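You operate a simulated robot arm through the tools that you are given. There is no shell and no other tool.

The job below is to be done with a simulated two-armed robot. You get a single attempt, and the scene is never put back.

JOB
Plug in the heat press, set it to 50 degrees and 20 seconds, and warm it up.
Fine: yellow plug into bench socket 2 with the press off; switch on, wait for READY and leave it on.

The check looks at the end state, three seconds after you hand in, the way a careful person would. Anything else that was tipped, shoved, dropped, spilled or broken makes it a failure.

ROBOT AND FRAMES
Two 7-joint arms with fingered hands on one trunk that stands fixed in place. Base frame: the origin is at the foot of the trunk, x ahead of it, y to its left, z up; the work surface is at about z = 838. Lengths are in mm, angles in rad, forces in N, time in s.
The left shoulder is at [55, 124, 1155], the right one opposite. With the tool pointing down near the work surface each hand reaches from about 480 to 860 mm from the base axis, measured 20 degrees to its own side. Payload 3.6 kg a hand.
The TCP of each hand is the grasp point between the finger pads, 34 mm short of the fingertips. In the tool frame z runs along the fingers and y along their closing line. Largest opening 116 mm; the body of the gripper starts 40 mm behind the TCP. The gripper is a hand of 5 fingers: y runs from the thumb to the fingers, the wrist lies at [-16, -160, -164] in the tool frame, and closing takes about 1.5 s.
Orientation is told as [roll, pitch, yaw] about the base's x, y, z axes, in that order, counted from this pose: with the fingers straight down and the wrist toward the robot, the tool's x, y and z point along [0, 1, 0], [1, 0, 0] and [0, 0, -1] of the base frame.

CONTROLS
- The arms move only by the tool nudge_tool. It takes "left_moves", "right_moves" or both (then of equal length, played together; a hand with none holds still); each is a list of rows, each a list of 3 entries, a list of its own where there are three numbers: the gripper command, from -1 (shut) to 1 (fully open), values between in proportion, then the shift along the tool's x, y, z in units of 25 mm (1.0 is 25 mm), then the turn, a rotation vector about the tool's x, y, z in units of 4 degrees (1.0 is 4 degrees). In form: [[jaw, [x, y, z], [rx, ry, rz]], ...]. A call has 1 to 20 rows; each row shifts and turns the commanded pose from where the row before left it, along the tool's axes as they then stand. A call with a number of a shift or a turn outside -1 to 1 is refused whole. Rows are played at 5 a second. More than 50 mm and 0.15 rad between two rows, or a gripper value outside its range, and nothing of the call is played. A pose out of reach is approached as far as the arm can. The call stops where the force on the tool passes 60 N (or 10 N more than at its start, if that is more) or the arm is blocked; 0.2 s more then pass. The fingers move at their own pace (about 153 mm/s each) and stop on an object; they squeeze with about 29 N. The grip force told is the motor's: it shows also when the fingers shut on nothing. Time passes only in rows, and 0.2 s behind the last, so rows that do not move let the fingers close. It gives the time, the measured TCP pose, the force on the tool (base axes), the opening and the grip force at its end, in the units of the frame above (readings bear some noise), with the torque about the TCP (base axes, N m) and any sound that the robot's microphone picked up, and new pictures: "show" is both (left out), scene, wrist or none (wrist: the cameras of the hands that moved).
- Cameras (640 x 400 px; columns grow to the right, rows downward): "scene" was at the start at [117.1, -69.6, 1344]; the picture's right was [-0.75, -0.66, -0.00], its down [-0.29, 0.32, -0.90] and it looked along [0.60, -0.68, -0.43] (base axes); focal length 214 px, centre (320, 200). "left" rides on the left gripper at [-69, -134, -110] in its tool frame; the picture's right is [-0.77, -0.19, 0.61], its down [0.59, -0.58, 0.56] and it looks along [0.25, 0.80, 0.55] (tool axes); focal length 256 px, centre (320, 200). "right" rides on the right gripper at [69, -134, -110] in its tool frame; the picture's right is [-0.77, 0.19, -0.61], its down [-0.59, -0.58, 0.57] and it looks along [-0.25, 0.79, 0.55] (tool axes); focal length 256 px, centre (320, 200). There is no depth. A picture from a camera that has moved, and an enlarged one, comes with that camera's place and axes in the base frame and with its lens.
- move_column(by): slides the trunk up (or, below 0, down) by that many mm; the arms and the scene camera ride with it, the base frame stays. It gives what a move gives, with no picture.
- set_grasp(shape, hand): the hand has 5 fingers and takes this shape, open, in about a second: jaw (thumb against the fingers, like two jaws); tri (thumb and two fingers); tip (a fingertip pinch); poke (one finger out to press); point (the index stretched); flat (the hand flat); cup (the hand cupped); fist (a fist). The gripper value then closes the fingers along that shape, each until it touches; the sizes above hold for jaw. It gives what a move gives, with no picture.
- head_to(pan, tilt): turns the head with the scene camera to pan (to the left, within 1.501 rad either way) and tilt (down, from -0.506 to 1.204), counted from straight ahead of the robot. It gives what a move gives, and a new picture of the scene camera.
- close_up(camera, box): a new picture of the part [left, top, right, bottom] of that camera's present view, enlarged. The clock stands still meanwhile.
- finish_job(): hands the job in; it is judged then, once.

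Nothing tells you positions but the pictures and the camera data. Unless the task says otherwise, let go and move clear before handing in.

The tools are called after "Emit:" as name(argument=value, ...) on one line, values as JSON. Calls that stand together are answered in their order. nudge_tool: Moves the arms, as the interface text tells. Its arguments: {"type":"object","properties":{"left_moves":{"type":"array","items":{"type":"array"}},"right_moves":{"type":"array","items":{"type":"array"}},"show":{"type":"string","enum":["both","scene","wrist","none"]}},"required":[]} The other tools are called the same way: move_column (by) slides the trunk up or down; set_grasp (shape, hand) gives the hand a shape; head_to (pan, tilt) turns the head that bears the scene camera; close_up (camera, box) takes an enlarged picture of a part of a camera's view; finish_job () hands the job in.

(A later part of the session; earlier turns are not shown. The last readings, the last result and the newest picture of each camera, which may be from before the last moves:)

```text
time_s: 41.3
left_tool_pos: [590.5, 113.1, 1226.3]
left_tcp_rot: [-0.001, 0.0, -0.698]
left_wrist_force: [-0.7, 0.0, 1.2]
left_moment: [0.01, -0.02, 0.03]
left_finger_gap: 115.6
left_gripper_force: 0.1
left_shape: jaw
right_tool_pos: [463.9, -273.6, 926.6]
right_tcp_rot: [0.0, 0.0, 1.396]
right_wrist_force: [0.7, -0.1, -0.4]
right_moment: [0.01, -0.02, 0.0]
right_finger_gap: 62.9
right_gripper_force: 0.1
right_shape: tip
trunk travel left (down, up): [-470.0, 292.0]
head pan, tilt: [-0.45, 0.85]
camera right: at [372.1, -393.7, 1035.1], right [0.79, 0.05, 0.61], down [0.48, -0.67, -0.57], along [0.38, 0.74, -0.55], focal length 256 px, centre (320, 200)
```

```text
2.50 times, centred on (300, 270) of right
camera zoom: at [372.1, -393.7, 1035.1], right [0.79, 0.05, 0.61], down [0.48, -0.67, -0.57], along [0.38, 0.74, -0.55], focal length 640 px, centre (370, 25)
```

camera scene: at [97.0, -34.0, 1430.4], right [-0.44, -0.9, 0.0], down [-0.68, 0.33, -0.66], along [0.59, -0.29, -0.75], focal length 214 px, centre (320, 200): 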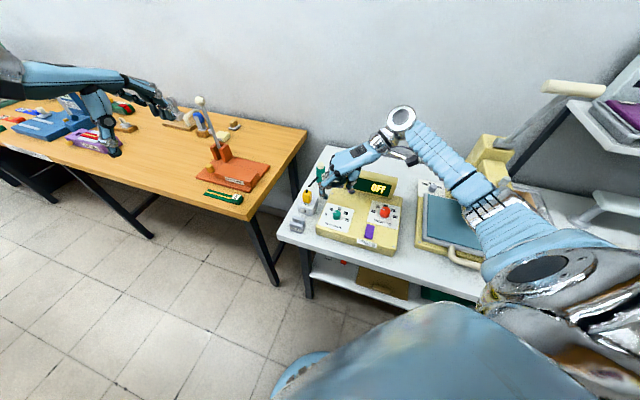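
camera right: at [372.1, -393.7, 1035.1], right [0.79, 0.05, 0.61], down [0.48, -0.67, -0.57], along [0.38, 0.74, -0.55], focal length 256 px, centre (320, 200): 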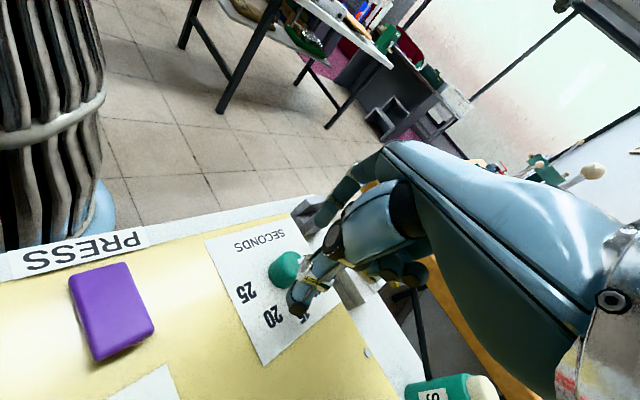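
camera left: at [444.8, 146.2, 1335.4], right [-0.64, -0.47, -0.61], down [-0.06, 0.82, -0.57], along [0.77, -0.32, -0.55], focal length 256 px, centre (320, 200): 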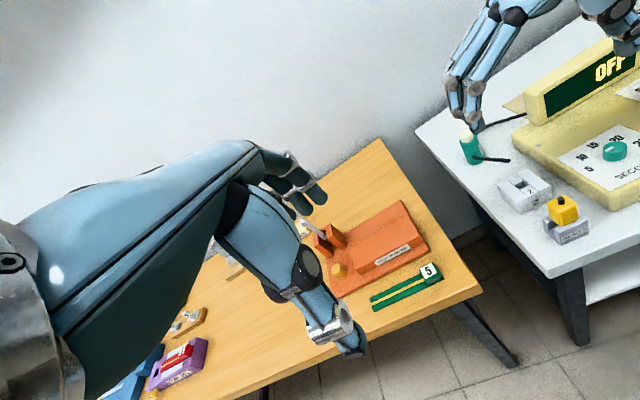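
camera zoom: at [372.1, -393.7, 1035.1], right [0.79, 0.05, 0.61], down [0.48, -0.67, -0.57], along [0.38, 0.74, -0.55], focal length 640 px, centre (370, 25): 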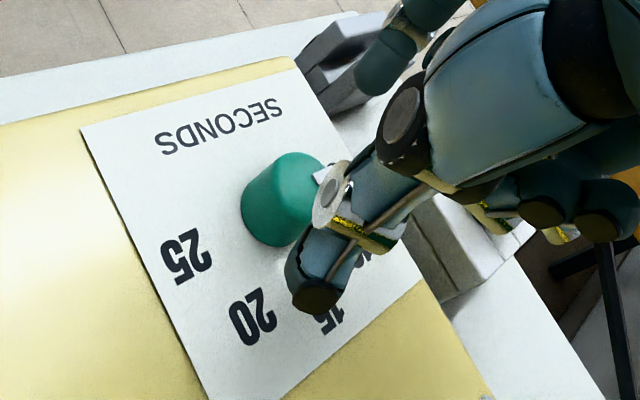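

The pinch centre sits a few millimetres to the thumb side of the knob, so I'll shift 4 mm and lower until the tips are about 4 mm above the panel face.

Emit:
nudge_tool(right_moves=[[0.1, [0.08, 0.16, 0], [0, 0, 0]], [0.1, [0, 0, 0.4], [0, 0, 0]], [0.1, [0, 0, 0.4], [0, 0, 0]], [0.1, [0, 0, 0.3], [0, 0, 0]], [0.1, [0, 0, 0], [0, 0, 0]], [0.1, [0, 0, 0], [0, 0, 0]]], show="wrist")

Emit:
close_up(camera="scene", box=[315, 180, 365, 230])

Emit:
close_up(camera="left", box=[560, 90, 640, 170])

Emit:
close_up(camera="right", box=[240, 190, 380, 330])

```text
time_s: 42.7
left_tool_pos: [591.8, 114.5, 1226.4]
left_tcp_rot: [0.0, -0.001, -0.698]
left_wrist_force: [-0.6, -0.2, -0.6]
left_moment: [0.01, 0.0, 0.0]
left_finger_gap: 115.8
left_gripper_force: 0.1
left_shape: jaw
right_tool_pos: [461.7, -268.6, 896.7]
right_tcp_rot: [-0.001, 0.0, 1.393]
right_wrist_force: [-0.1, 0.8, 0.4]
right_moment: [0.02, 0.0, -0.02]
right_finger_gap: 62.9
right_gripper_force: 0.0
right_shape: tip
trunk travel left (down, up): [-470.0, 292.0]
head pan, tilt: [-0.45, 0.85]
camera right: at [370.9, -387.9, 1007.0], right [0.79, 0.05, 0.61], down [0.48, -0.67, -0.57], along [0.38, 0.74, -0.55], focal length 256 px, centre (320, 200)
```

right: 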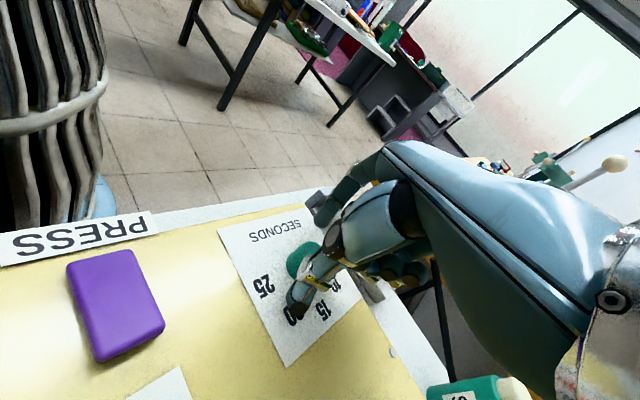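

```text
8.00 times, centred on (340, 205) of scene
camera zoom: at [96.9, -34.0, 1430.4], right [-0.44, -0.9, 0.0], down [-0.68, 0.33, -0.66], along [0.59, -0.29, -0.75], focal length 1716 px, centre (160, 160)
```

zoom: 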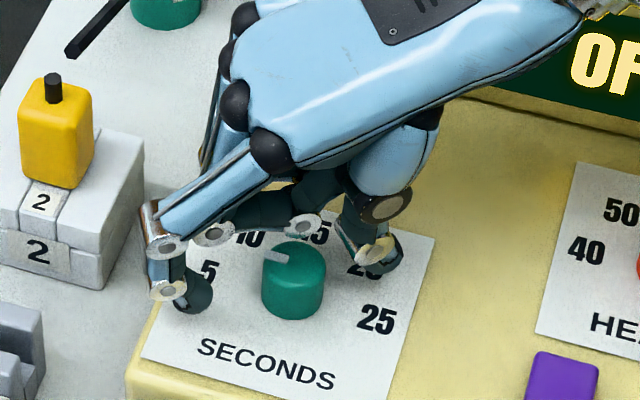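

```text
5.00 times, centred on (600, 130) of left
camera zoom: at [444.6, 146.1, 1335.7], right [-0.64, -0.47, -0.61], down [-0.06, 0.82, -0.57], along [0.77, -0.32, -0.55], focal length 1280 px, centre (-1080, 550)
```

zoom: 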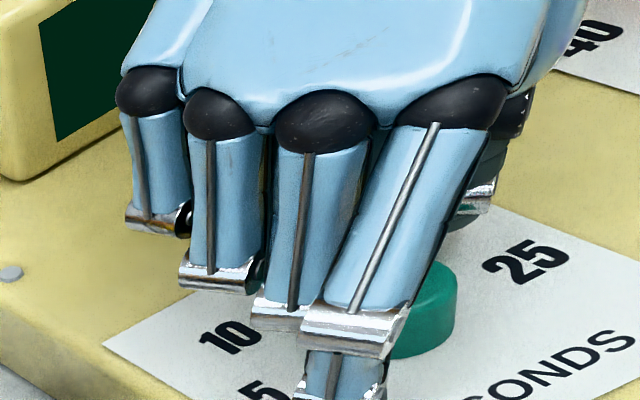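

```text
2.86 times, centred on (310, 260) of right
camera zoom: at [370.9, -387.9, 1007.0], right [0.79, 0.05, 0.61], down [0.48, -0.67, -0.57], along [0.38, 0.74, -0.55], focal length 731 px, centre (349, 29)
```

zoom: 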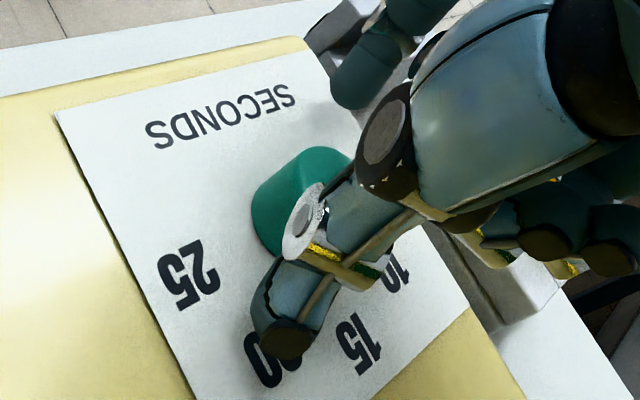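

Thumb and index straddle the knob with no contact; the pinch line lies about 4 mm behind the knob axis. I'll correct that, then close onto the knob.

Emit:
nudge_tool(right_moves=[[0.1, [0.14, 0.04, 0], [0, 0, 0]], [-0.1, [0, 0, 0], [0, 0, 0]], [-0.3, [0, 0, 0], [0, 0, 0]], [-0.5, [0, 0, 0], [0, 0, 0]], [-0.7, [0, 0, 0], [0, 0, 0]], [-0.7, [0, 0, 0], [0, 0, 0]], [-0.7, [0, 0, 0], [0, 0, 0]]], show="wrist")

Emit:
close_up(camera="scene", box=[315, 180, 365, 230])

Emit:
close_up(camera="right", box=[240, 190, 380, 330])

```text
time_s: 44.3
left_tool_pos: [591.2, 113.2, 1226.4]
left_tcp_rot: [0.002, 0.0, -0.698]
left_wrist_force: [-0.7, 0.3, -0.6]
left_moment: [0.02, 0.01, -0.01]
left_finger_gap: 115.9
left_gripper_force: 0.0
left_shape: jaw
right_tool_pos: [458.3, -268.2, 896.4]
right_tcp_rot: [0.001, 0.0, 1.396]
right_wrist_force: [-4.0, -5.6, -3.4]
right_moment: [-0.12, 0.12, -0.07]
right_finger_gap: 19.7
right_gripper_force: 0.1
right_shape: tip
trunk travel left (down, up): [-470.0, 292.0]
head pan, tilt: [-0.45, 0.85]
camera right: at [367.4, -386.5, 1006.2], right [0.79, 0.05, 0.61], down [0.48, -0.67, -0.57], along [0.38, 0.74, -0.55], focal length 256 px, centre (320, 200)
```

right: 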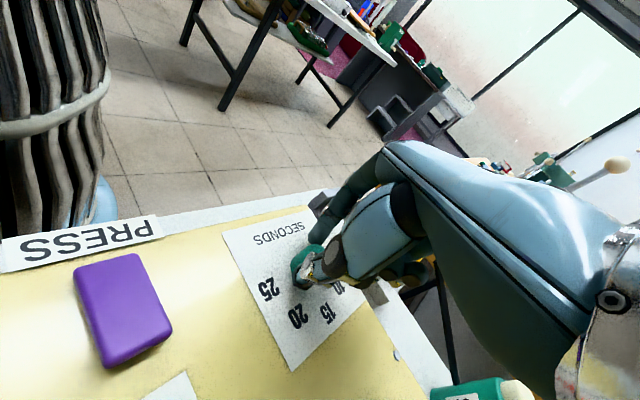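

```text
8.00 times, centred on (340, 205) of scene
camera zoom: at [96.4, -35.2, 1430.4], right [-0.44, -0.9, 0.0], down [-0.68, 0.33, -0.66], along [0.59, -0.29, -0.75], focal length 1716 px, centre (160, 160)
```

zoom: 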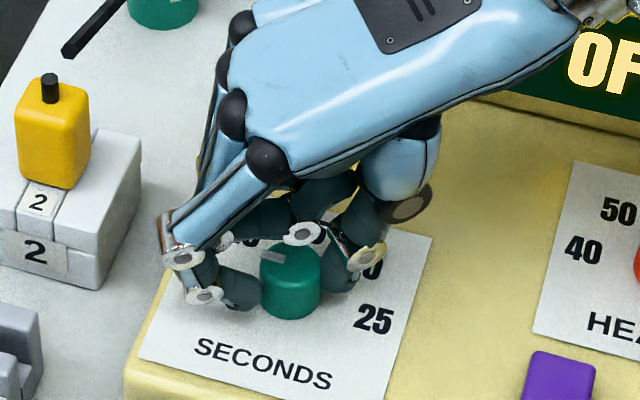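

```text
2.86 times, centred on (310, 260) of right
camera zoom: at [367.4, -386.5, 1006.2], right [0.79, 0.05, 0.61], down [0.48, -0.67, -0.57], along [0.38, 0.74, -0.55], focal length 731 px, centre (349, 29)
```

zoom: 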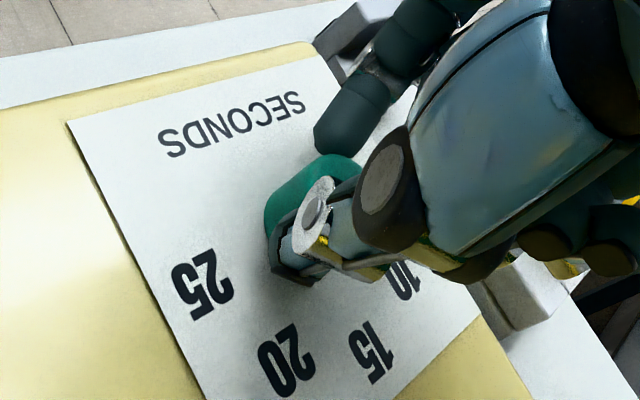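

Both tips now touch the knob's sides but with no squeeze yet. I'll command full closing and let it settle.

Emit:
nudge_tool(right_moves=[[-1, [0, 0, 0], [0, 0, 0]], [-1, [0, 0, 0], [0, 0, 0]], [-1, [0, 0, 0], [0, 0, 0]], [-1, [0, 0, 0], [0, 0, 0]]], show="none")

Emit:
close_up(camera="scene", box=[320, 190, 355, 225])

Emit:
close_up(camera="right", box=[260, 210, 360, 310])

Emit:
close_up(camera="left", box=[560, 90, 640, 170])

```text
time_s: 45.3
left_tool_pos: [590.8, 111.2, 1224.9]
left_tcp_rot: [-0.002, -0.001, -0.699]
left_wrist_force: [0.1, -0.6, -0.2]
left_moment: [-0.02, 0.0, 0.02]
left_finger_gap: 115.7
left_gripper_force: 0.1
left_shape: jaw
right_tool_pos: [457.4, -264.7, 895.6]
right_tcp_rot: [0.001, 0.001, 1.396]
right_wrist_force: [-6.4, -1.4, -7.1]
right_moment: [0.1, 0.19, -0.03]
right_finger_gap: 12.8
right_gripper_force: 29.1
right_shape: tip
trunk travel left (down, up): [-470.0, 292.0]
head pan, tilt: [-0.45, 0.85]
```

```text
11.43 times, centred on (338, 208) of scene
camera zoom: at [96.5, -34.7, 1430.4], right [-0.44, -0.9, 0.0], down [-0.68, 0.33, -0.66], along [0.59, -0.29, -0.75], focal length 2451 px, centre (120, 114)
```

zoom: 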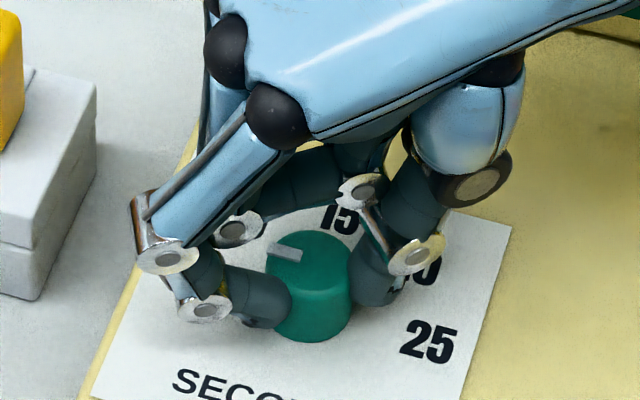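

```text
4.00 times, centred on (310, 260) of right
camera zoom: at [367.1, -386.1, 1006.1], right [0.79, 0.05, 0.61], down [0.48, -0.67, -0.57], along [0.38, 0.74, -0.55], focal length 1024 px, centre (360, -40)
```

zoom: 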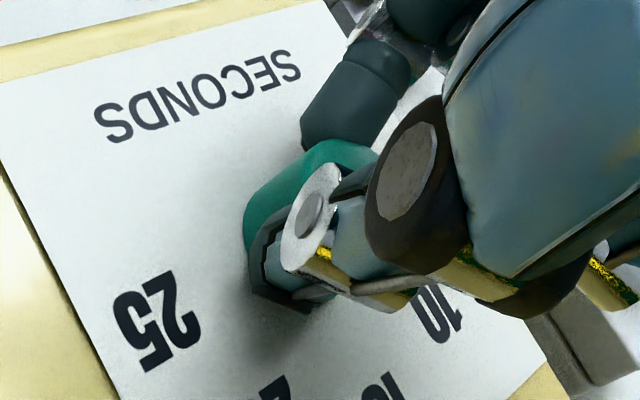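

```text
5.00 times, centred on (600, 130) of left
camera zoom: at [444.2, 145.5, 1335.8], right [-0.64, -0.47, -0.61], down [-0.06, 0.82, -0.56], along [0.77, -0.32, -0.55], focal length 1280 px, centre (-1080, 550)
```

zoom: 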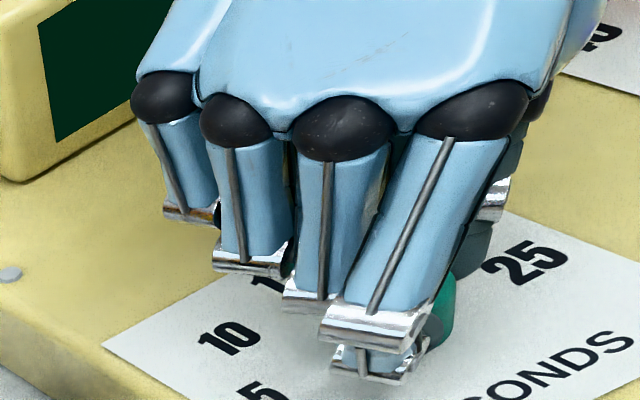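

The knob is gripped at 29 N. I'll turn it clockwise 20 degrees, orbiting the hand about the knob axis, and check that it follows.

Emit:
nudge_tool(right_moves=[[-1, [-0.0137, 0.0152, 0], [0, 0, 1]], [-1, [-0.0137, 0.0152, 0], [0, 0, 1]], [-1, [-0.0137, 0.0152, 0], [0, 0, 1]], [-1, [-0.0137, 0.0152, 0], [0, 0, 1]], [-1, [-0.0137, 0.0152, 0], [0, 0, 1]], [-1, [0, 0, 0], [0, 0, 0]]], show="none")

Emit:
close_up(camera="scene", box=[320, 190, 355, 225])

Emit:
close_up(camera="right", box=[260, 210, 360, 310])

```text
time_s: 46.7
left_tool_pos: [589.1, 112.8, 1227.8]
left_tcp_rot: [0.0, 0.002, -0.696]
left_wrist_force: [-0.1, -0.3, -0.5]
left_moment: [0.0, 0.01, 0.02]
left_finger_gap: 115.8
left_gripper_force: 0.0
left_shape: jaw
right_tool_pos: [460.3, -266.1, 894.6]
right_tcp_rot: [-0.001, 0.0, 1.046]
right_wrist_force: [-12.4, 1.6, -7.5]
right_moment: [0.11, 0.26, -0.04]
right_finger_gap: 12.9
right_gripper_force: 28.7
right_shape: tip
trunk travel left (down, up): [-470.0, 292.0]
head pan, tilt: [-0.45, 0.85]
```

```text
11.43 times, centred on (338, 208) of scene
camera zoom: at [95.7, -34.3, 1430.5], right [-0.44, -0.9, 0.0], down [-0.68, 0.33, -0.66], along [0.59, -0.29, -0.75], focal length 2451 px, centre (120, 114)
```

zoom: 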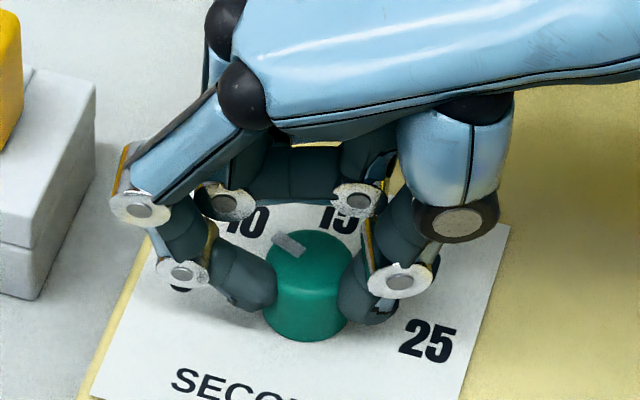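

```text
4.00 times, centred on (310, 260) of right
camera zoom: at [334.2, -346.3, 1006.1], right [0.76, -0.22, 0.61], down [0.22, -0.79, -0.57], along [0.61, 0.56, -0.55], focal length 1024 px, centre (360, -40)
```

zoom: 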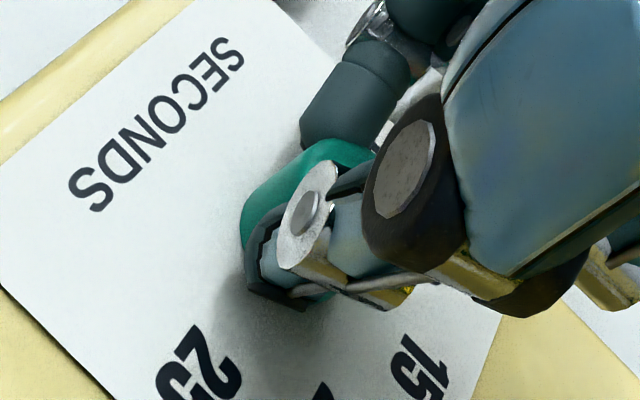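

The knob follows the hand. A side force of 12 N is building, so I'll give way 2 mm in that direction and turn another 32 degrees.

Emit:
nudge_tool(right_moves=[[-1, [0.069, -0.04, 0], [0, 0, 0]], [-1, [-0.0137, 0.0152, 0], [0, 0, 1]], [-1, [-0.0137, 0.0152, 0], [0, 0, 1]], [-1, [-0.0137, 0.0152, 0], [0, 0, 1]], [-1, [-0.0137, 0.0152, 0], [0, 0, 1]], [-1, [-0.0137, 0.0152, 0], [0, 0, 1]], [-1, [-0.0137, 0.0152, 0], [0, 0, 1]], [-1, [-0.0137, 0.0152, 0], [0, 0, 1]], [-1, [-0.0137, 0.0152, 0], [0, 0, 1]], [-1, [0, 0, 0], [0, 0, 0]]], show="none")

Emit:
close_up(camera="scene", box=[320, 190, 355, 225])

Emit:
close_up(camera="right", box=[240, 190, 380, 330])

```text
time_s: 48.9
left_tool_pos: [592.5, 112.8, 1225.2]
left_tcp_rot: [-0.002, 0.002, -0.698]
left_wrist_force: [-0.4, -0.2, 0.0]
left_moment: [0.03, -0.01, 0.03]
left_finger_gap: 115.6
left_gripper_force: 0.0
left_shape: jaw
right_tool_pos: [465.0, -263.5, 895.8]
right_tcp_rot: [-0.001, -0.001, 0.488]
right_wrist_force: [2.7, 1.5, -6.7]
right_moment: [0.11, -0.33, 0.02]
right_finger_gap: 13.2
right_gripper_force: 29.0
right_shape: tip
trunk travel left (down, up): [-470.0, 292.0]
head pan, tilt: [-0.45, 0.85]
```

```text
11.43 times, centred on (338, 208) of scene
camera zoom: at [97.8, -34.2, 1430.4], right [-0.44, -0.9, 0.0], down [-0.68, 0.33, -0.66], along [0.59, -0.29, -0.75], focal length 2451 px, centre (120, 114)
```

zoom: 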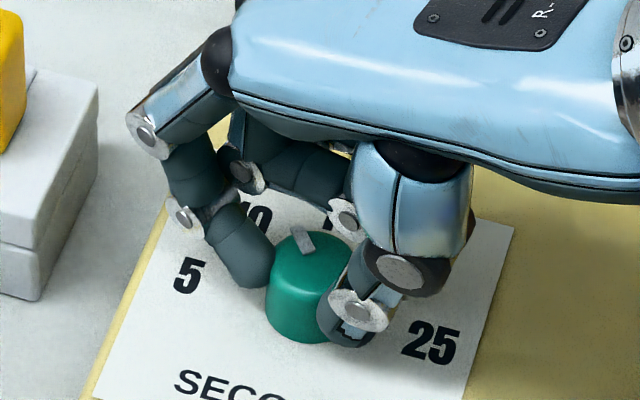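

```text
2.86 times, centred on (310, 260) of right
camera zoom: at [312.9, -266.0, 1006.5], right [0.53, -0.59, 0.61], down [-0.23, -0.79, -0.57], along [0.82, 0.15, -0.55], focal length 731 px, centre (349, 29)
```

zoom: 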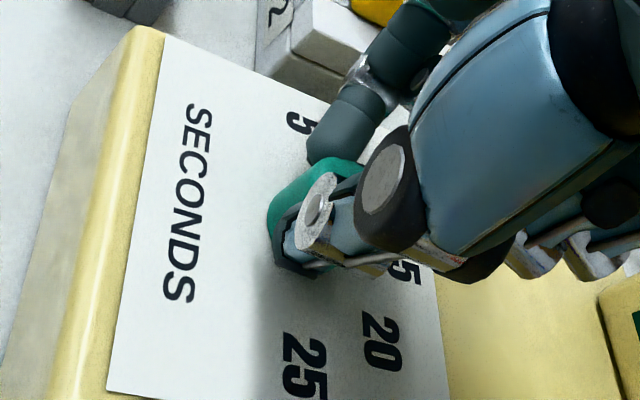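

The pointer has swung most of the way to 15. I'll keep turning another 28 degrees.

Emit:
nudge_tool(right_moves=[[-1, [-0.0137, 0.0152, 0], [0, 0, 1]], [-1, [-0.0137, 0.0152, 0], [0, 0, 1]], [-1, [-0.0137, 0.0152, 0], [0, 0, 1]], [-1, [-0.0137, 0.0152, 0], [0, 0, 1]], [-1, [-0.0137, 0.0152, 0], [0, 0, 1]], [-1, [-0.0137, 0.0152, 0], [0, 0, 1]], [-1, [-0.0137, 0.0152, 0], [0, 0, 1]], [-1, [0, 0, 0], [0, 0, 0]]], show="none")

Emit:
close_up(camera="scene", box=[320, 190, 355, 225])

Emit:
close_up(camera="right", box=[240, 190, 380, 330])

```text
time_s: 50.7
left_tool_pos: [592.4, 113.7, 1225.6]
left_tcp_rot: [-0.002, -0.001, -0.699]
left_wrist_force: [0.3, 0.1, -1.0]
left_moment: [0.04, -0.04, -0.04]
left_finger_gap: 115.7
left_gripper_force: 0.1
left_shape: jaw
right_tool_pos: [467.2, -266.0, 896.0]
right_tcp_rot: [-0.001, 0.002, -0.003]
right_wrist_force: [3.2, 0.5, -2.9]
right_moment: [0.0, -0.33, 0.02]
right_finger_gap: 13.6
right_gripper_force: 29.3
right_shape: tip
trunk travel left (down, up): [-470.0, 292.0]
head pan, tilt: [-0.45, 0.85]
```

```text
11.43 times, centred on (338, 208) of scene
camera zoom: at [97.6, -33.9, 1430.4], right [-0.44, -0.9, 0.0], down [-0.68, 0.33, -0.66], along [0.59, -0.29, -0.75], focal length 2451 px, centre (120, 114)
```

zoom: 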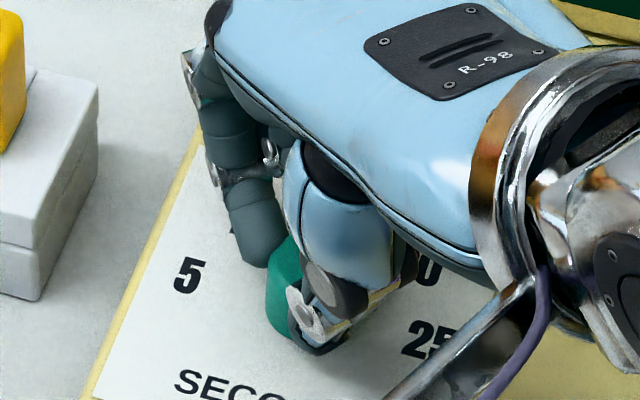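

```text
2.86 times, centred on (310, 260) of right
camera zoom: at [332.9, -195.9, 1006.5], right [0.19, -0.77, 0.61], down [-0.58, -0.59, -0.56], along [0.79, -0.25, -0.55], focal length 731 px, centre (349, 29)
```

zoom: 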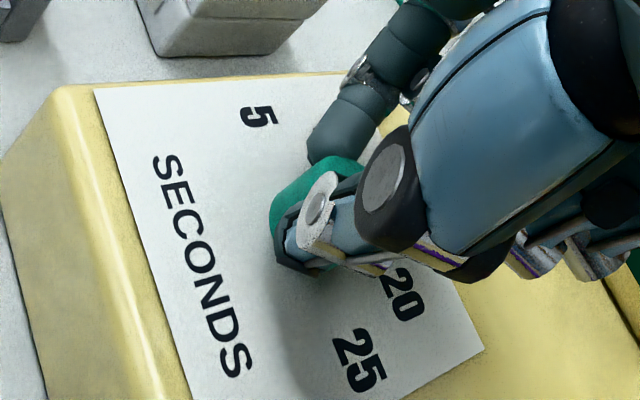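

The knob should be near 15 now, though the hand hides the pointer. The arm is still easy, so another 20 degrees.

Emit:
nudge_tool(right_moves=[[-1, [-0.0137, 0.0152, 0], [0, 0, 1]], [-1, [-0.0137, 0.0152, 0], [0, 0, 1]], [-1, [-0.0137, 0.0152, 0], [0, 0, 1]], [-1, [-0.0137, 0.0152, 0], [0, 0, 1]], [-1, [-0.0137, 0.0152, 0], [0, 0, 1]], [-1, [0, 0, 0], [0, 0, 0]]], show="scene")

Emit:
close_up(camera="scene", box=[320, 190, 355, 225])

Emit:
close_up(camera="left", box=[560, 80, 640, 180])

```text
time_s: 52.1
left_tool_pos: [592.2, 114.5, 1225.8]
left_tcp_rot: [0.001, 0.0, -0.698]
left_wrist_force: [-0.5, -0.9, 0.0]
left_moment: [0.01, -0.01, 0.01]
left_finger_gap: 116.0
left_gripper_force: 0.1
left_shape: jaw
right_tool_pos: [469.3, -267.1, 897.2]
right_tcp_rot: [-0.001, -0.001, -0.351]
right_wrist_force: [1.8, 3.1, 0.0]
right_moment: [-0.03, -0.28, -0.02]
right_finger_gap: 13.6
right_gripper_force: 29.0
right_shape: tip
trunk travel left (down, up): [-470.0, 292.0]
head pan, tilt: [-0.45, 0.85]
camera scene: at [97.1, -33.4, 1430.5], right [-0.44, -0.9, 0.0], down [-0.68, 0.33, -0.66], along [0.59, -0.29, -0.75], focal length 214 px, centre (320, 200)
```

scene: 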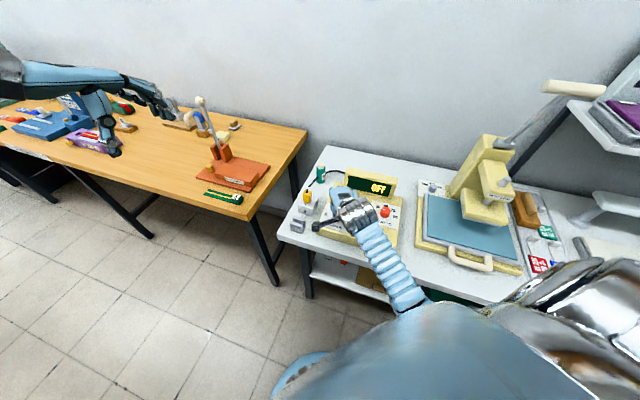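

```text
11.43 times, centred on (338, 208) of scene
camera zoom: at [97.1, -33.4, 1430.5], right [-0.44, -0.9, 0.0], down [-0.68, 0.33, -0.66], along [0.59, -0.29, -0.75], focal length 2451 px, centre (120, 114)
```

zoom: 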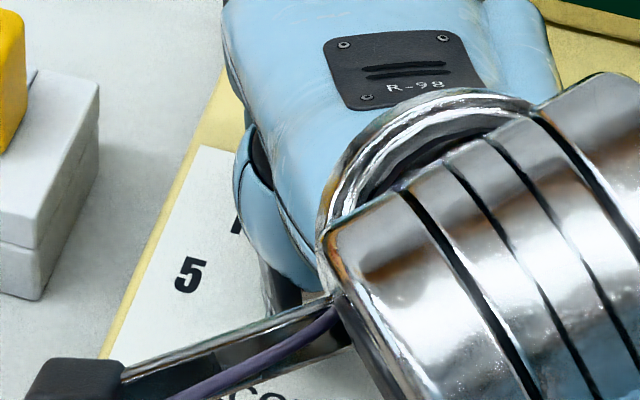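

```text
4.00 times, centred on (600, 130) of left
camera zoom: at [444.7, 146.8, 1335.6], right [-0.64, -0.47, -0.61], down [-0.06, 0.82, -0.57], along [0.77, -0.32, -0.55], focal length 1024 px, centre (-800, 480)
```

zoom: 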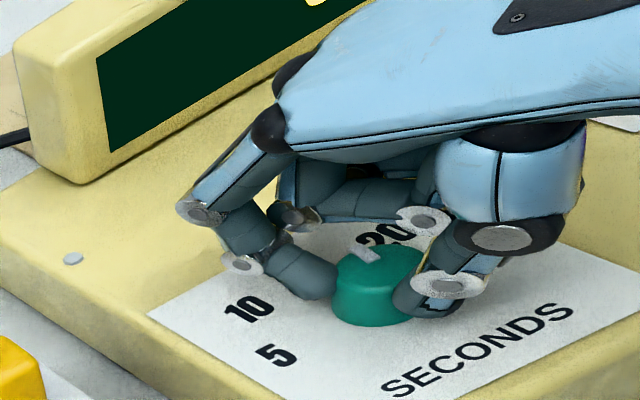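

The left camera shows the pointer about 10 degrees past 15; it needs about 34 degrees more to reach 20. The arm is still comfortable, so I'll continue 20 degrees.

Emit:
nudge_tool(right_moves=[[-1, [-0.0137, 0.0152, 0], [0, 0, 1]], [-1, [-0.0137, 0.0152, 0], [0, 0, 1]], [-1, [-0.0137, 0.0152, 0], [0, 0, 1]], [-1, [-0.0137, 0.0152, 0], [0, 0, 1]], [-1, [-0.0137, 0.0152, 0], [0, 0, 1]], [-1, [0, 0, 0], [0, 0, 0]]], show="none")

Emit:
close_up(camera="left", box=[560, 80, 640, 180])

```text
time_s: 53.5
left_tool_pos: [591.8, 114.1, 1225.4]
left_tcp_rot: [-0.001, -0.001, -0.697]
left_wrist_force: [0.5, -0.1, 0.2]
left_moment: [0.0, 0.01, 0.04]
left_finger_gap: 115.7
left_gripper_force: 0.1
left_shape: jaw
right_tool_pos: [470.0, -269.0, 895.6]
right_tcp_rot: [0.0, 0.0, -0.7]
right_wrist_force: [6.2, 1.2, 2.4]
right_moment: [-0.1, -0.38, 0.02]
right_finger_gap: 14.3
right_gripper_force: 29.0
right_shape: tip
trunk travel left (down, up): [-470.0, 292.0]
head pan, tilt: [-0.45, 0.85]
```

```text
4.00 times, centred on (600, 130) of left
camera zoom: at [445.2, 146.7, 1335.4], right [-0.64, -0.47, -0.61], down [-0.06, 0.82, -0.57], along [0.77, -0.32, -0.55], focal length 1024 px, centre (-800, 480)
```

zoom: 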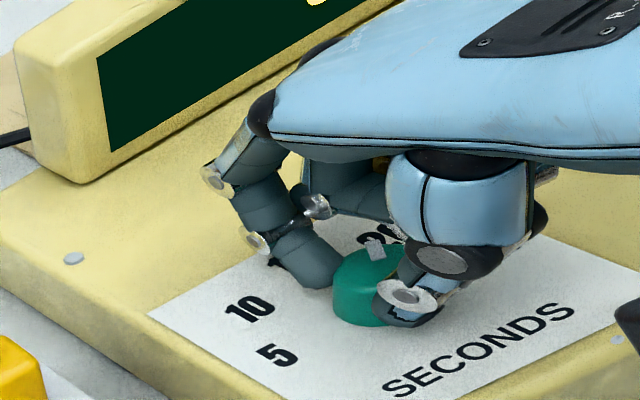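

The pointer is at about 30 degrees past 15, tracking the hand well. The labels lie exactly 45 degrees apart around the knob, so I'll turn 15 degrees more to bring it to 20.

Emit:
nudge_tool(right_moves=[[-1, [-0.0137, 0.0152, 0], [0, 0, 1]], [-1, [-0.0137, 0.0152, 0], [0, 0, 1]], [-1, [-0.0137, 0.0152, 0], [0, 0, 1]], [-1, [-0.01, 0.011, 0], [0, 0, 0.75]], [-1, [0, 0, 0], [0, 0, 0]]], show="none")

Emit:
close_up(camera="left", box=[580, 110, 640, 170])

```text
time_s: 54.7
left_tool_pos: [595.9, 121.0, 1224.2]
left_tcp_rot: [-0.008, -0.002, -0.701]
left_wrist_force: [0.1, -0.4, -0.1]
left_moment: [0.01, -0.02, -0.01]
left_finger_gap: 116.1
left_gripper_force: 0.0
left_shape: jaw
right_tool_pos: [471.8, -280.0, 900.1]
right_tcp_rot: [-0.036, -0.032, -0.956]
right_wrist_force: [10.0, 38.8, -18.2]
right_moment: [0.97, -0.28, -0.44]
right_finger_gap: 6.8
right_gripper_force: 29.0
right_shape: tip
trunk travel left (down, up): [-470.0, 292.0]
head pan, tilt: [-0.45, 0.85]
```

```text
6.67 times, centred on (610, 140) of left
camera zoom: at [449.1, 154.1, 1334.7], right [-0.64, -0.47, -0.61], down [-0.06, 0.82, -0.57], along [0.77, -0.33, -0.55], focal length 1707 px, centre (-1613, 600)
```

zoom: 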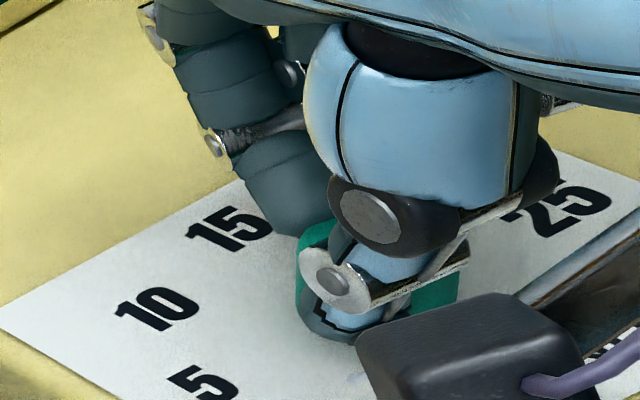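

Something went wrong there: the side force rose to 39 N and the gap fell to 7 mm, so the fingers have begun slipping off as the arm nears its limit. I'll open the fingers at once and undo the last bit of turning.

Emit:
nudge_tool(right_moves=[[-0.4, [0, 0, 0], [0, 0, 0]], [-0.1, [0, 0, 0], [0, 0, 0]], [0.1, [0, 0, 0], [0, 0, 0]], [0.1, [0, 0, 0], [0, 0, 0]]], show="both")

Emit:
close_up(camera="left", box=[560, 80, 640, 180])

```text
time_s: 55.9
left_tool_pos: [591.2, 101.5, 1227.0]
left_tcp_rot: [0.006, 0.006, -0.703]
left_wrist_force: [-0.3, -1.9, 0.1]
left_moment: [0.15, -0.03, 0.01]
left_finger_gap: 116.0
left_gripper_force: 0.1
left_shape: jaw
right_tool_pos: [464.3, -315.0, 897.4]
right_tcp_rot: [-0.049, -0.054, -0.974]
right_wrist_force: [-1.6, -1.2, -0.1]
right_moment: [0.07, -0.04, 0.06]
right_finger_gap: 63.8
right_gripper_force: 0.1
right_shape: tip
trunk travel left (down, up): [-470.0, 292.0]
head pan, tilt: [-0.45, 0.85]
stopped in row 4 (right hand): the arm was blocked; the commanded pose is now the measured one
camera scene: at [96.8, -41.7, 1430.3], right [-0.44, -0.9, -0.01], down [-0.68, 0.33, -0.66], along [0.59, -0.28, -0.75], focal length 214 px, centre (320, 200)
camera right: at [446.9, -158.3, 996.7], right [-0.53, -0.54, 0.66], down [-0.82, 0.11, -0.57], along [0.24, -0.83, -0.5], focal length 256 px, centre (320, 200)
```

scene: 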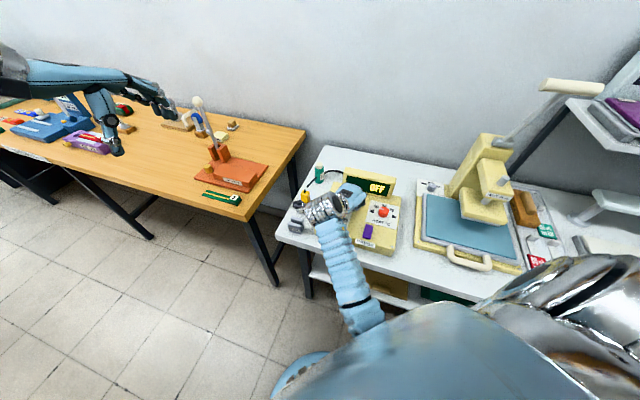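
right: 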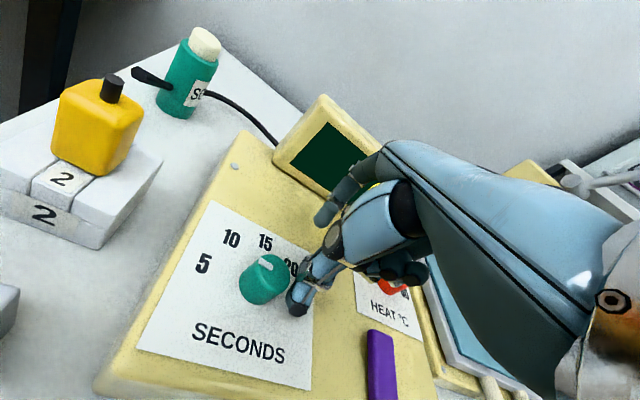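

```text
4.00 times, centred on (600, 130) of left
camera zoom: at [445.0, 133.0, 1337.2], right [-0.64, -0.46, -0.61], down [-0.06, 0.83, -0.56], along [0.77, -0.32, -0.56], focal length 1024 px, centre (-800, 480)
```

zoom: 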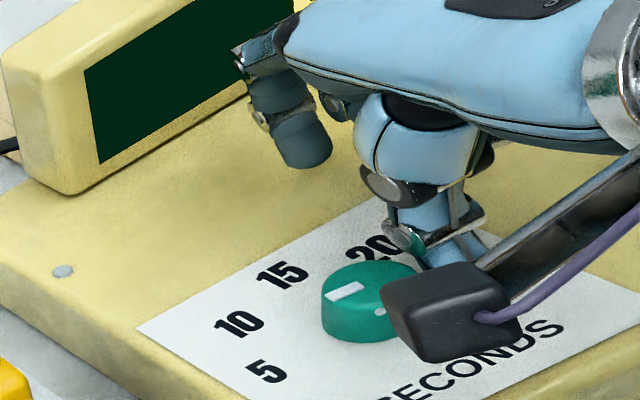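

The elbow met the robot's own body and the hand sprang aside; the knob was dragged back toward 10 in the slip, but nothing else appears moved. I'll lift straight clear first.

Emit:
nudge_tool(right_moves=[[0.1, [0, 0, -0.6], [0, 0, 0]], [0.1, [0, 0, -0.8], [0, 0, 0]], [0.1, [0, 0, -0.8], [0, 0, 0]], [0.1, [0, 0, -0.8], [0, 0, 0]], [0.1, [0, 0, 0], [0, 0, 0]]], show="both")

Emit:
close_up(camera="right", box=[80, 120, 380, 400])

Emit:
close_up(camera="left", box=[480, 60, 640, 240])

```text
time_s: 57.3
left_tool_pos: [592.2, 113.3, 1224.8]
left_tcp_rot: [-0.001, 0.004, -0.697]
left_wrist_force: [0.0, 0.3, -0.4]
left_moment: [0.01, -0.02, -0.01]
left_finger_gap: 115.9
left_gripper_force: 0.0
left_shape: jaw
right_tool_pos: [467.6, -330.4, 986.6]
right_tcp_rot: [-0.088, -0.129, -0.982]
right_wrist_force: [-0.1, -1.0, 0.0]
right_moment: [-0.04, -0.02, 0.06]
right_finger_gap: 63.9
right_gripper_force: 0.1
right_shape: tip
trunk travel left (down, up): [-470.0, 292.0]
head pan, tilt: [-0.45, 0.85]
stopped in row 5 (right hand): the arm was blocked; the commanded pose is now the measured one
camera scene: at [97.0, -33.1, 1430.4], right [-0.44, -0.9, 0.0], down [-0.68, 0.33, -0.66], along [0.59, -0.29, -0.75], focal length 214 px, centre (320, 200)
camera right: at [451.3, -165.8, 1073.2], right [-0.54, -0.48, 0.69], down [-0.81, 0.07, -0.58], along [0.23, -0.88, -0.42], focal length 256 px, centre (320, 200)
```

scene: 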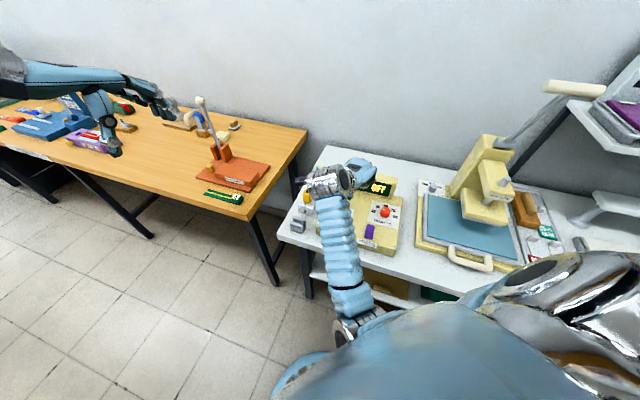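
right: 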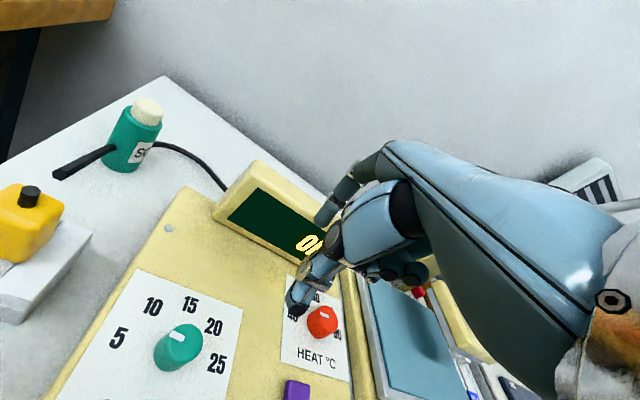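

```text
1.43 times, centred on (230, 260) of right
camera zoom: at [451.3, -165.8, 1073.2], right [-0.54, -0.48, 0.69], down [-0.81, 0.07, -0.58], along [0.23, -0.88, -0.42], focal length 366 px, centre (449, 114)
```

zoom: 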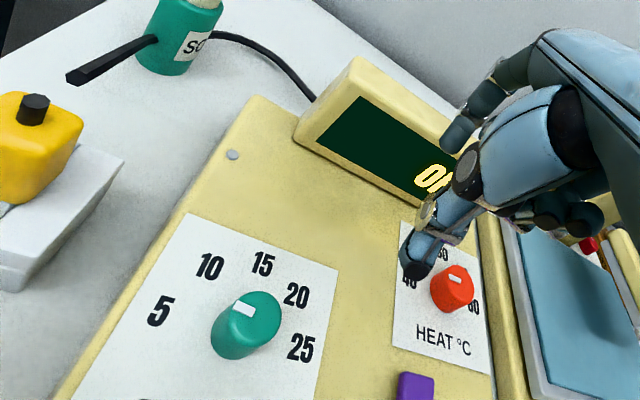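

```text
2.22 times, centred on (560, 150) of left
camera zoom: at [445.0, 145.0, 1335.4], right [-0.64, -0.47, -0.61], down [-0.07, 0.82, -0.56], along [0.77, -0.32, -0.56], focal length 569 px, centre (-213, 311)
```

zoom: 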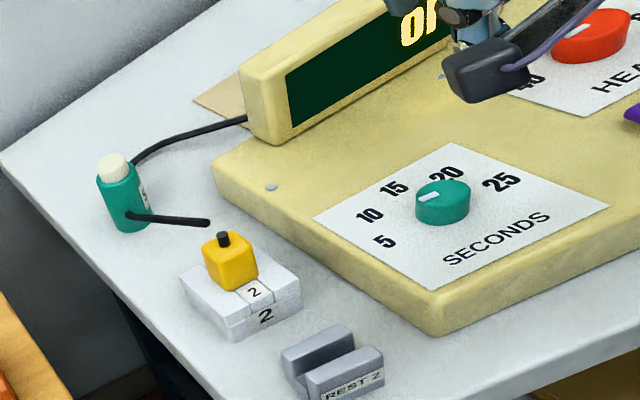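

Everything else is still in place: plug seated, bottle upright, box unmoved. I'll swing the hand back to yaw 0, level it, and rise a little, away from the blocked elbow position.

Emit:
nudge_tool(right_moves=[[0.1, [0, 0, -0.2], [0.132, 0.09, -1]], [0.1, [0, 0, -0.2], [0.132, 0.09, -1]], [0.1, [0, 0, -0.2], [0.132, 0.09, -1]], [0.1, [0, 0, -0.2], [0.132, 0.09, -1]], [0.1, [0, 0, -0.2], [0.132, 0.09, -1]], [0.1, [0, 0, -0.2], [0.132, 0.09, -1]], [0.1, [0, 0, -0.2], [0.132, 0.09, -1]], [0.1, [0, 0, -0.2], [0.132, 0.09, -1]], [0.1, [0, 0, -0.2], [0.132, 0.09, -1]], [0.1, [0, 0, -0.2], [0.132, 0.09, -1]], [0.1, [0, 0, -0.2], [0.132, 0.09, -1]], [0.1, [0, 0, -0.2], [0.132, 0.09, -1]], [0.1, [0, 0, -0.2], [0.132, 0.09, -1]], [0.1, [0, 0, -0.2], [0.132, 0.09, -1]], [0.1, [0, 0, 0], [0, 0, 0]]], show="both")

Emit:
close_up(camera="left", box=[560, 80, 640, 180])

```text
time_s: 60.5
left_tool_pos: [591.4, 111.9, 1226.0]
left_tcp_rot: [-0.001, 0.002, -0.698]
left_wrist_force: [0.6, 0.1, 0.9]
left_moment: [0.01, 0.0, 0.01]
left_finger_gap: 115.9
left_gripper_force: 0.0
left_shape: jaw
right_tool_pos: [470.5, -323.6, 1056.9]
right_tcp_rot: [-0.018, 0.068, -0.011]
right_wrist_force: [0.0, -0.3, 0.5]
right_moment: [-0.02, 0.01, 0.03]
right_finger_gap: 63.9
right_gripper_force: 0.0
right_shape: tip
trunk travel left (down, up): [-470.0, 292.0]
head pan, tilt: [-0.45, 0.85]
camera scene: at [96.9, -33.4, 1430.4], right [-0.44, -0.9, 0.0], down [-0.68, 0.33, -0.66], along [0.59, -0.29, -0.75], focal length 214 px, centre (320, 200)
camera right: at [345.3, -250.9, 1174.8], right [0.22, -0.76, 0.61], down [-0.62, -0.59, -0.51], along [0.75, -0.27, -0.6], focal length 256 px, centre (320, 200)
```

scene: 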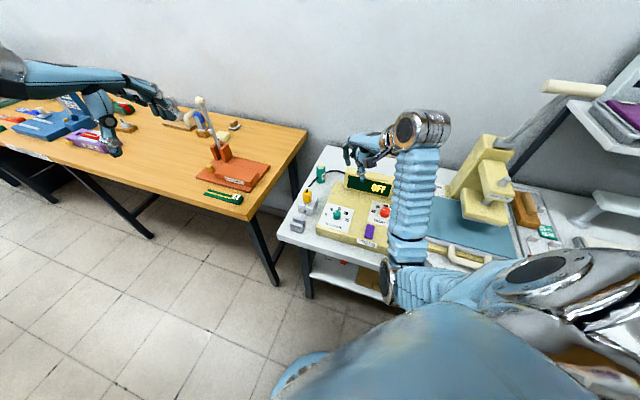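
right: 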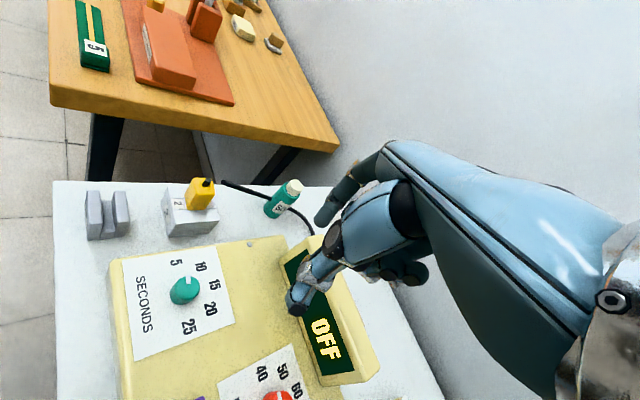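

```text
4.00 times, centred on (600, 130) of left
camera zoom: at [444.8, 144.6, 1335.6], right [-0.64, -0.47, -0.61], down [-0.07, 0.82, -0.56], along [0.77, -0.32, -0.56], focal length 1024 px, centre (-800, 480)
```

zoom: 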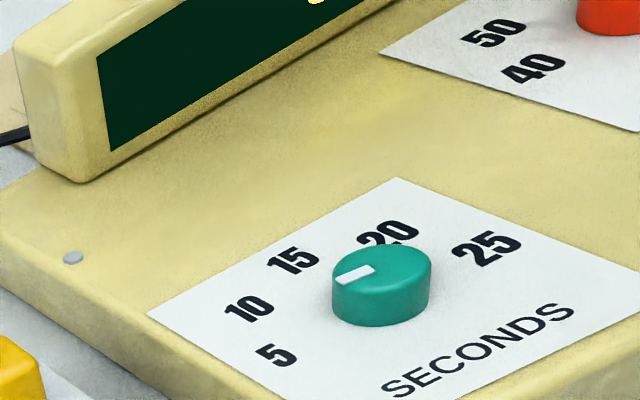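

The SECONDS pointer is now at about -73 degrees, between 5 and 10, so I'll redo it in two shorter strokes with the elbow kept free. First I'll level the hand, go over the knob and turn to yaw 68.

Emit:
nudge_tool(right_moves=[[0.1, [0.77, -0.17, 0], [-0.323, 0.087, 0]], [0.1, [0.77, -0.17, 0], [-0.323, 0.087, 0]], [0.1, [0.77, -0.17, 0], [-0.323, 0.087, 0]], [0.1, [0, 0, 0], [0, 0, -1]], [0.1, [0, 0, 0], [0, 0, -1]], [0.1, [0, 0, 0], [0, 0, -1]], [0.1, [0, 0, 0], [0, 0, -1]], [0.1, [0, 0, 0], [0, 0, -1]], [0.1, [0, 0, 0], [0, 0, -1]], [0.1, [0, 0, 0], [0, 0, -1]], [0.1, [0, 0, 0], [0, 0, -1]], [0.1, [0, 0, 0], [0, 0, -1]], [0.1, [0, 0, 0], [0, 0, -1]], [0.1, [0, 0, 0], [0, 0, -1]], [0.1, [0, 0, 0], [0, 0, -1]], [0.1, [0, 0, 0], [0, 0, -1]], [0.1, [0, 0, 0], [0, 0, -1]], [0.1, [0, 0, 0], [0, 0, -1]], [0.1, [0, 0, 0], [0, 0, -1]], [0.1, [0, 0, 0], [0, 0, -1]]], show="none")

Emit:
nudge_tool(right_moves=[[0.1, [0, 0, 0.6], [0, 0, 0]], [0.1, [0, 0, 0.8], [0, 0, 0]], [0.1, [0, 0, 0.8], [0, 0, 0]], [0.1, [0, 0, 0.8], [0, 0, 0]], [0.1, [0, 0, 0.8], [0, 0, 0]], [0.1, [0, 0, 0.8], [0, 0, 0]], [0.1, [0, 0, 0], [0, 0, 0]]], show="wrist")

Emit:
close_up(camera="scene", box=[315, 180, 365, 230])

```text
time_s: 64.7
left_tool_pos: [591.0, 112.8, 1224.6]
left_tcp_rot: [-0.002, 0.003, -0.695]
left_wrist_force: [0.0, -0.8, -0.4]
left_moment: [0.03, 0.02, 0.01]
left_finger_gap: 115.6
left_gripper_force: 0.1
left_shape: jaw
right_tool_pos: [456.1, -265.7, 1054.8]
right_tcp_rot: [0.003, 0.001, 1.177]
right_wrist_force: [0.0, -0.1, 0.7]
right_moment: [-0.01, 0.0, 0.01]
right_finger_gap: 63.9
right_gripper_force: 0.1
right_shape: tip
trunk travel left (down, up): [-470.0, 292.0]
head pan, tilt: [-0.45, 0.85]
```

```text
time_s: 66.3
left_tool_pos: [591.0, 112.7, 1225.5]
left_tcp_rot: [0.001, 0.004, -0.697]
left_wrist_force: [-0.6, -0.4, 0.1]
left_moment: [0.0, 0.01, 0.02]
left_finger_gap: 115.7
left_gripper_force: 0.2
left_shape: jaw
right_tool_pos: [457.5, -266.4, 943.5]
right_tcp_rot: [0.004, 0.002, 1.174]
right_wrist_force: [-0.2, 0.3, 0.1]
right_moment: [0.01, -0.01, 0.01]
right_finger_gap: 63.8
right_gripper_force: 0.1
right_shape: tip
trunk travel left (down, up): [-470.0, 292.0]
head pan, tilt: [-0.45, 0.85]
camera right: at [341.6, -362.7, 1052.6], right [0.78, -0.12, 0.61], down [0.32, -0.76, -0.57], along [0.53, 0.64, -0.56], focal length 256 px, centre (320, 200)
```

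right: 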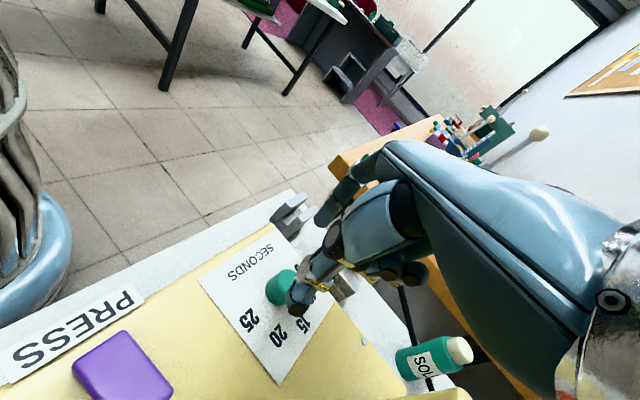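

```text
8.00 times, centred on (340, 205) of scene
camera zoom: at [96.8, -33.7, 1430.5], right [-0.44, -0.9, 0.0], down [-0.68, 0.33, -0.66], along [0.59, -0.29, -0.75], focal length 1716 px, centre (160, 160)
```

zoom: 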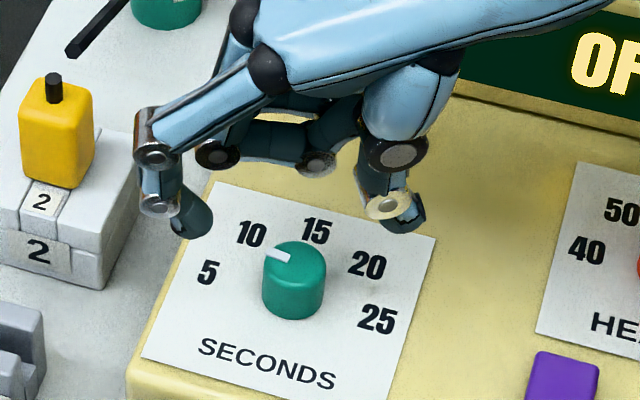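

The hand is over the knob at yaw 67 with the tips either side. I'll go down to gripping height, close, and turn clockwise.

Emit:
nudge_tool(right_moves=[[0.1, [-0.04, 0, 0.6], [0, 0, 0]], [0.1, [0, 0, 0.66], [0, 0, 0]], [0.1, [0, 0, 0.6], [0, 0, 0]], [0.1, [0, 0, 0], [0, 0, 0]], [-0.1, [0, 0, 0], [0, 0, 0]], [-0.3, [0, 0, 0], [0, 0, 0]], [-0.5, [0, 0, 0], [0, 0, 0]], [-0.8, [0, 0, 0], [0, 0, 0]], [-1, [0, 0, 0], [0, 0, 0]], [-1, [0, 0, 0], [0, 0, 0]], [-1, [0, 0, 0], [0, 0, 0]]], show="none")

Emit:
close_up(camera="scene", box=[320, 190, 355, 225])

Emit:
close_up(camera="right", box=[240, 190, 380, 330])

```text
time_s: 68.7
left_tool_pos: [589.9, 112.6, 1224.2]
left_tcp_rot: [0.0, 0.004, -0.696]
left_wrist_force: [-0.1, 0.6, 0.3]
left_moment: [0.0, 0.0, 0.0]
left_finger_gap: 115.8
left_gripper_force: 0.0
left_shape: jaw
right_tool_pos: [455.4, -266.9, 893.8]
right_tcp_rot: [0.004, 0.003, 1.176]
right_wrist_force: [-6.7, 4.7, -7.0]
right_moment: [0.32, 0.12, 0.0]
right_finger_gap: 13.5
right_gripper_force: 29.2
right_shape: tip
trunk travel left (down, up): [-470.0, 292.0]
head pan, tilt: [-0.45, 0.85]
```

```text
11.43 times, centred on (338, 208) of scene
camera zoom: at [96.4, -33.5, 1430.4], right [-0.44, -0.9, 0.0], down [-0.68, 0.33, -0.66], along [0.59, -0.29, -0.75], focal length 2451 px, centre (120, 114)
```

zoom: 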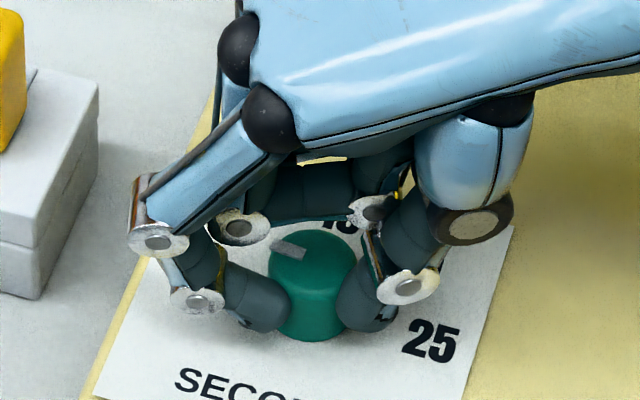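

```text
2.86 times, centred on (310, 260) of right
camera zoom: at [340.7, -363.5, 1004.4], right [0.79, -0.12, 0.61], down [0.32, -0.76, -0.57], along [0.53, 0.64, -0.56], focal length 731 px, centre (349, 29)
```

zoom: 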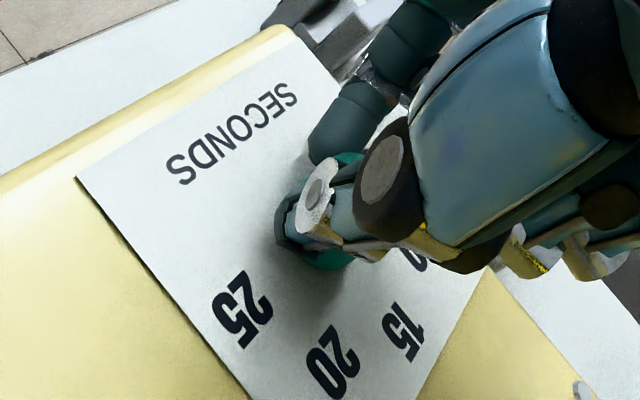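

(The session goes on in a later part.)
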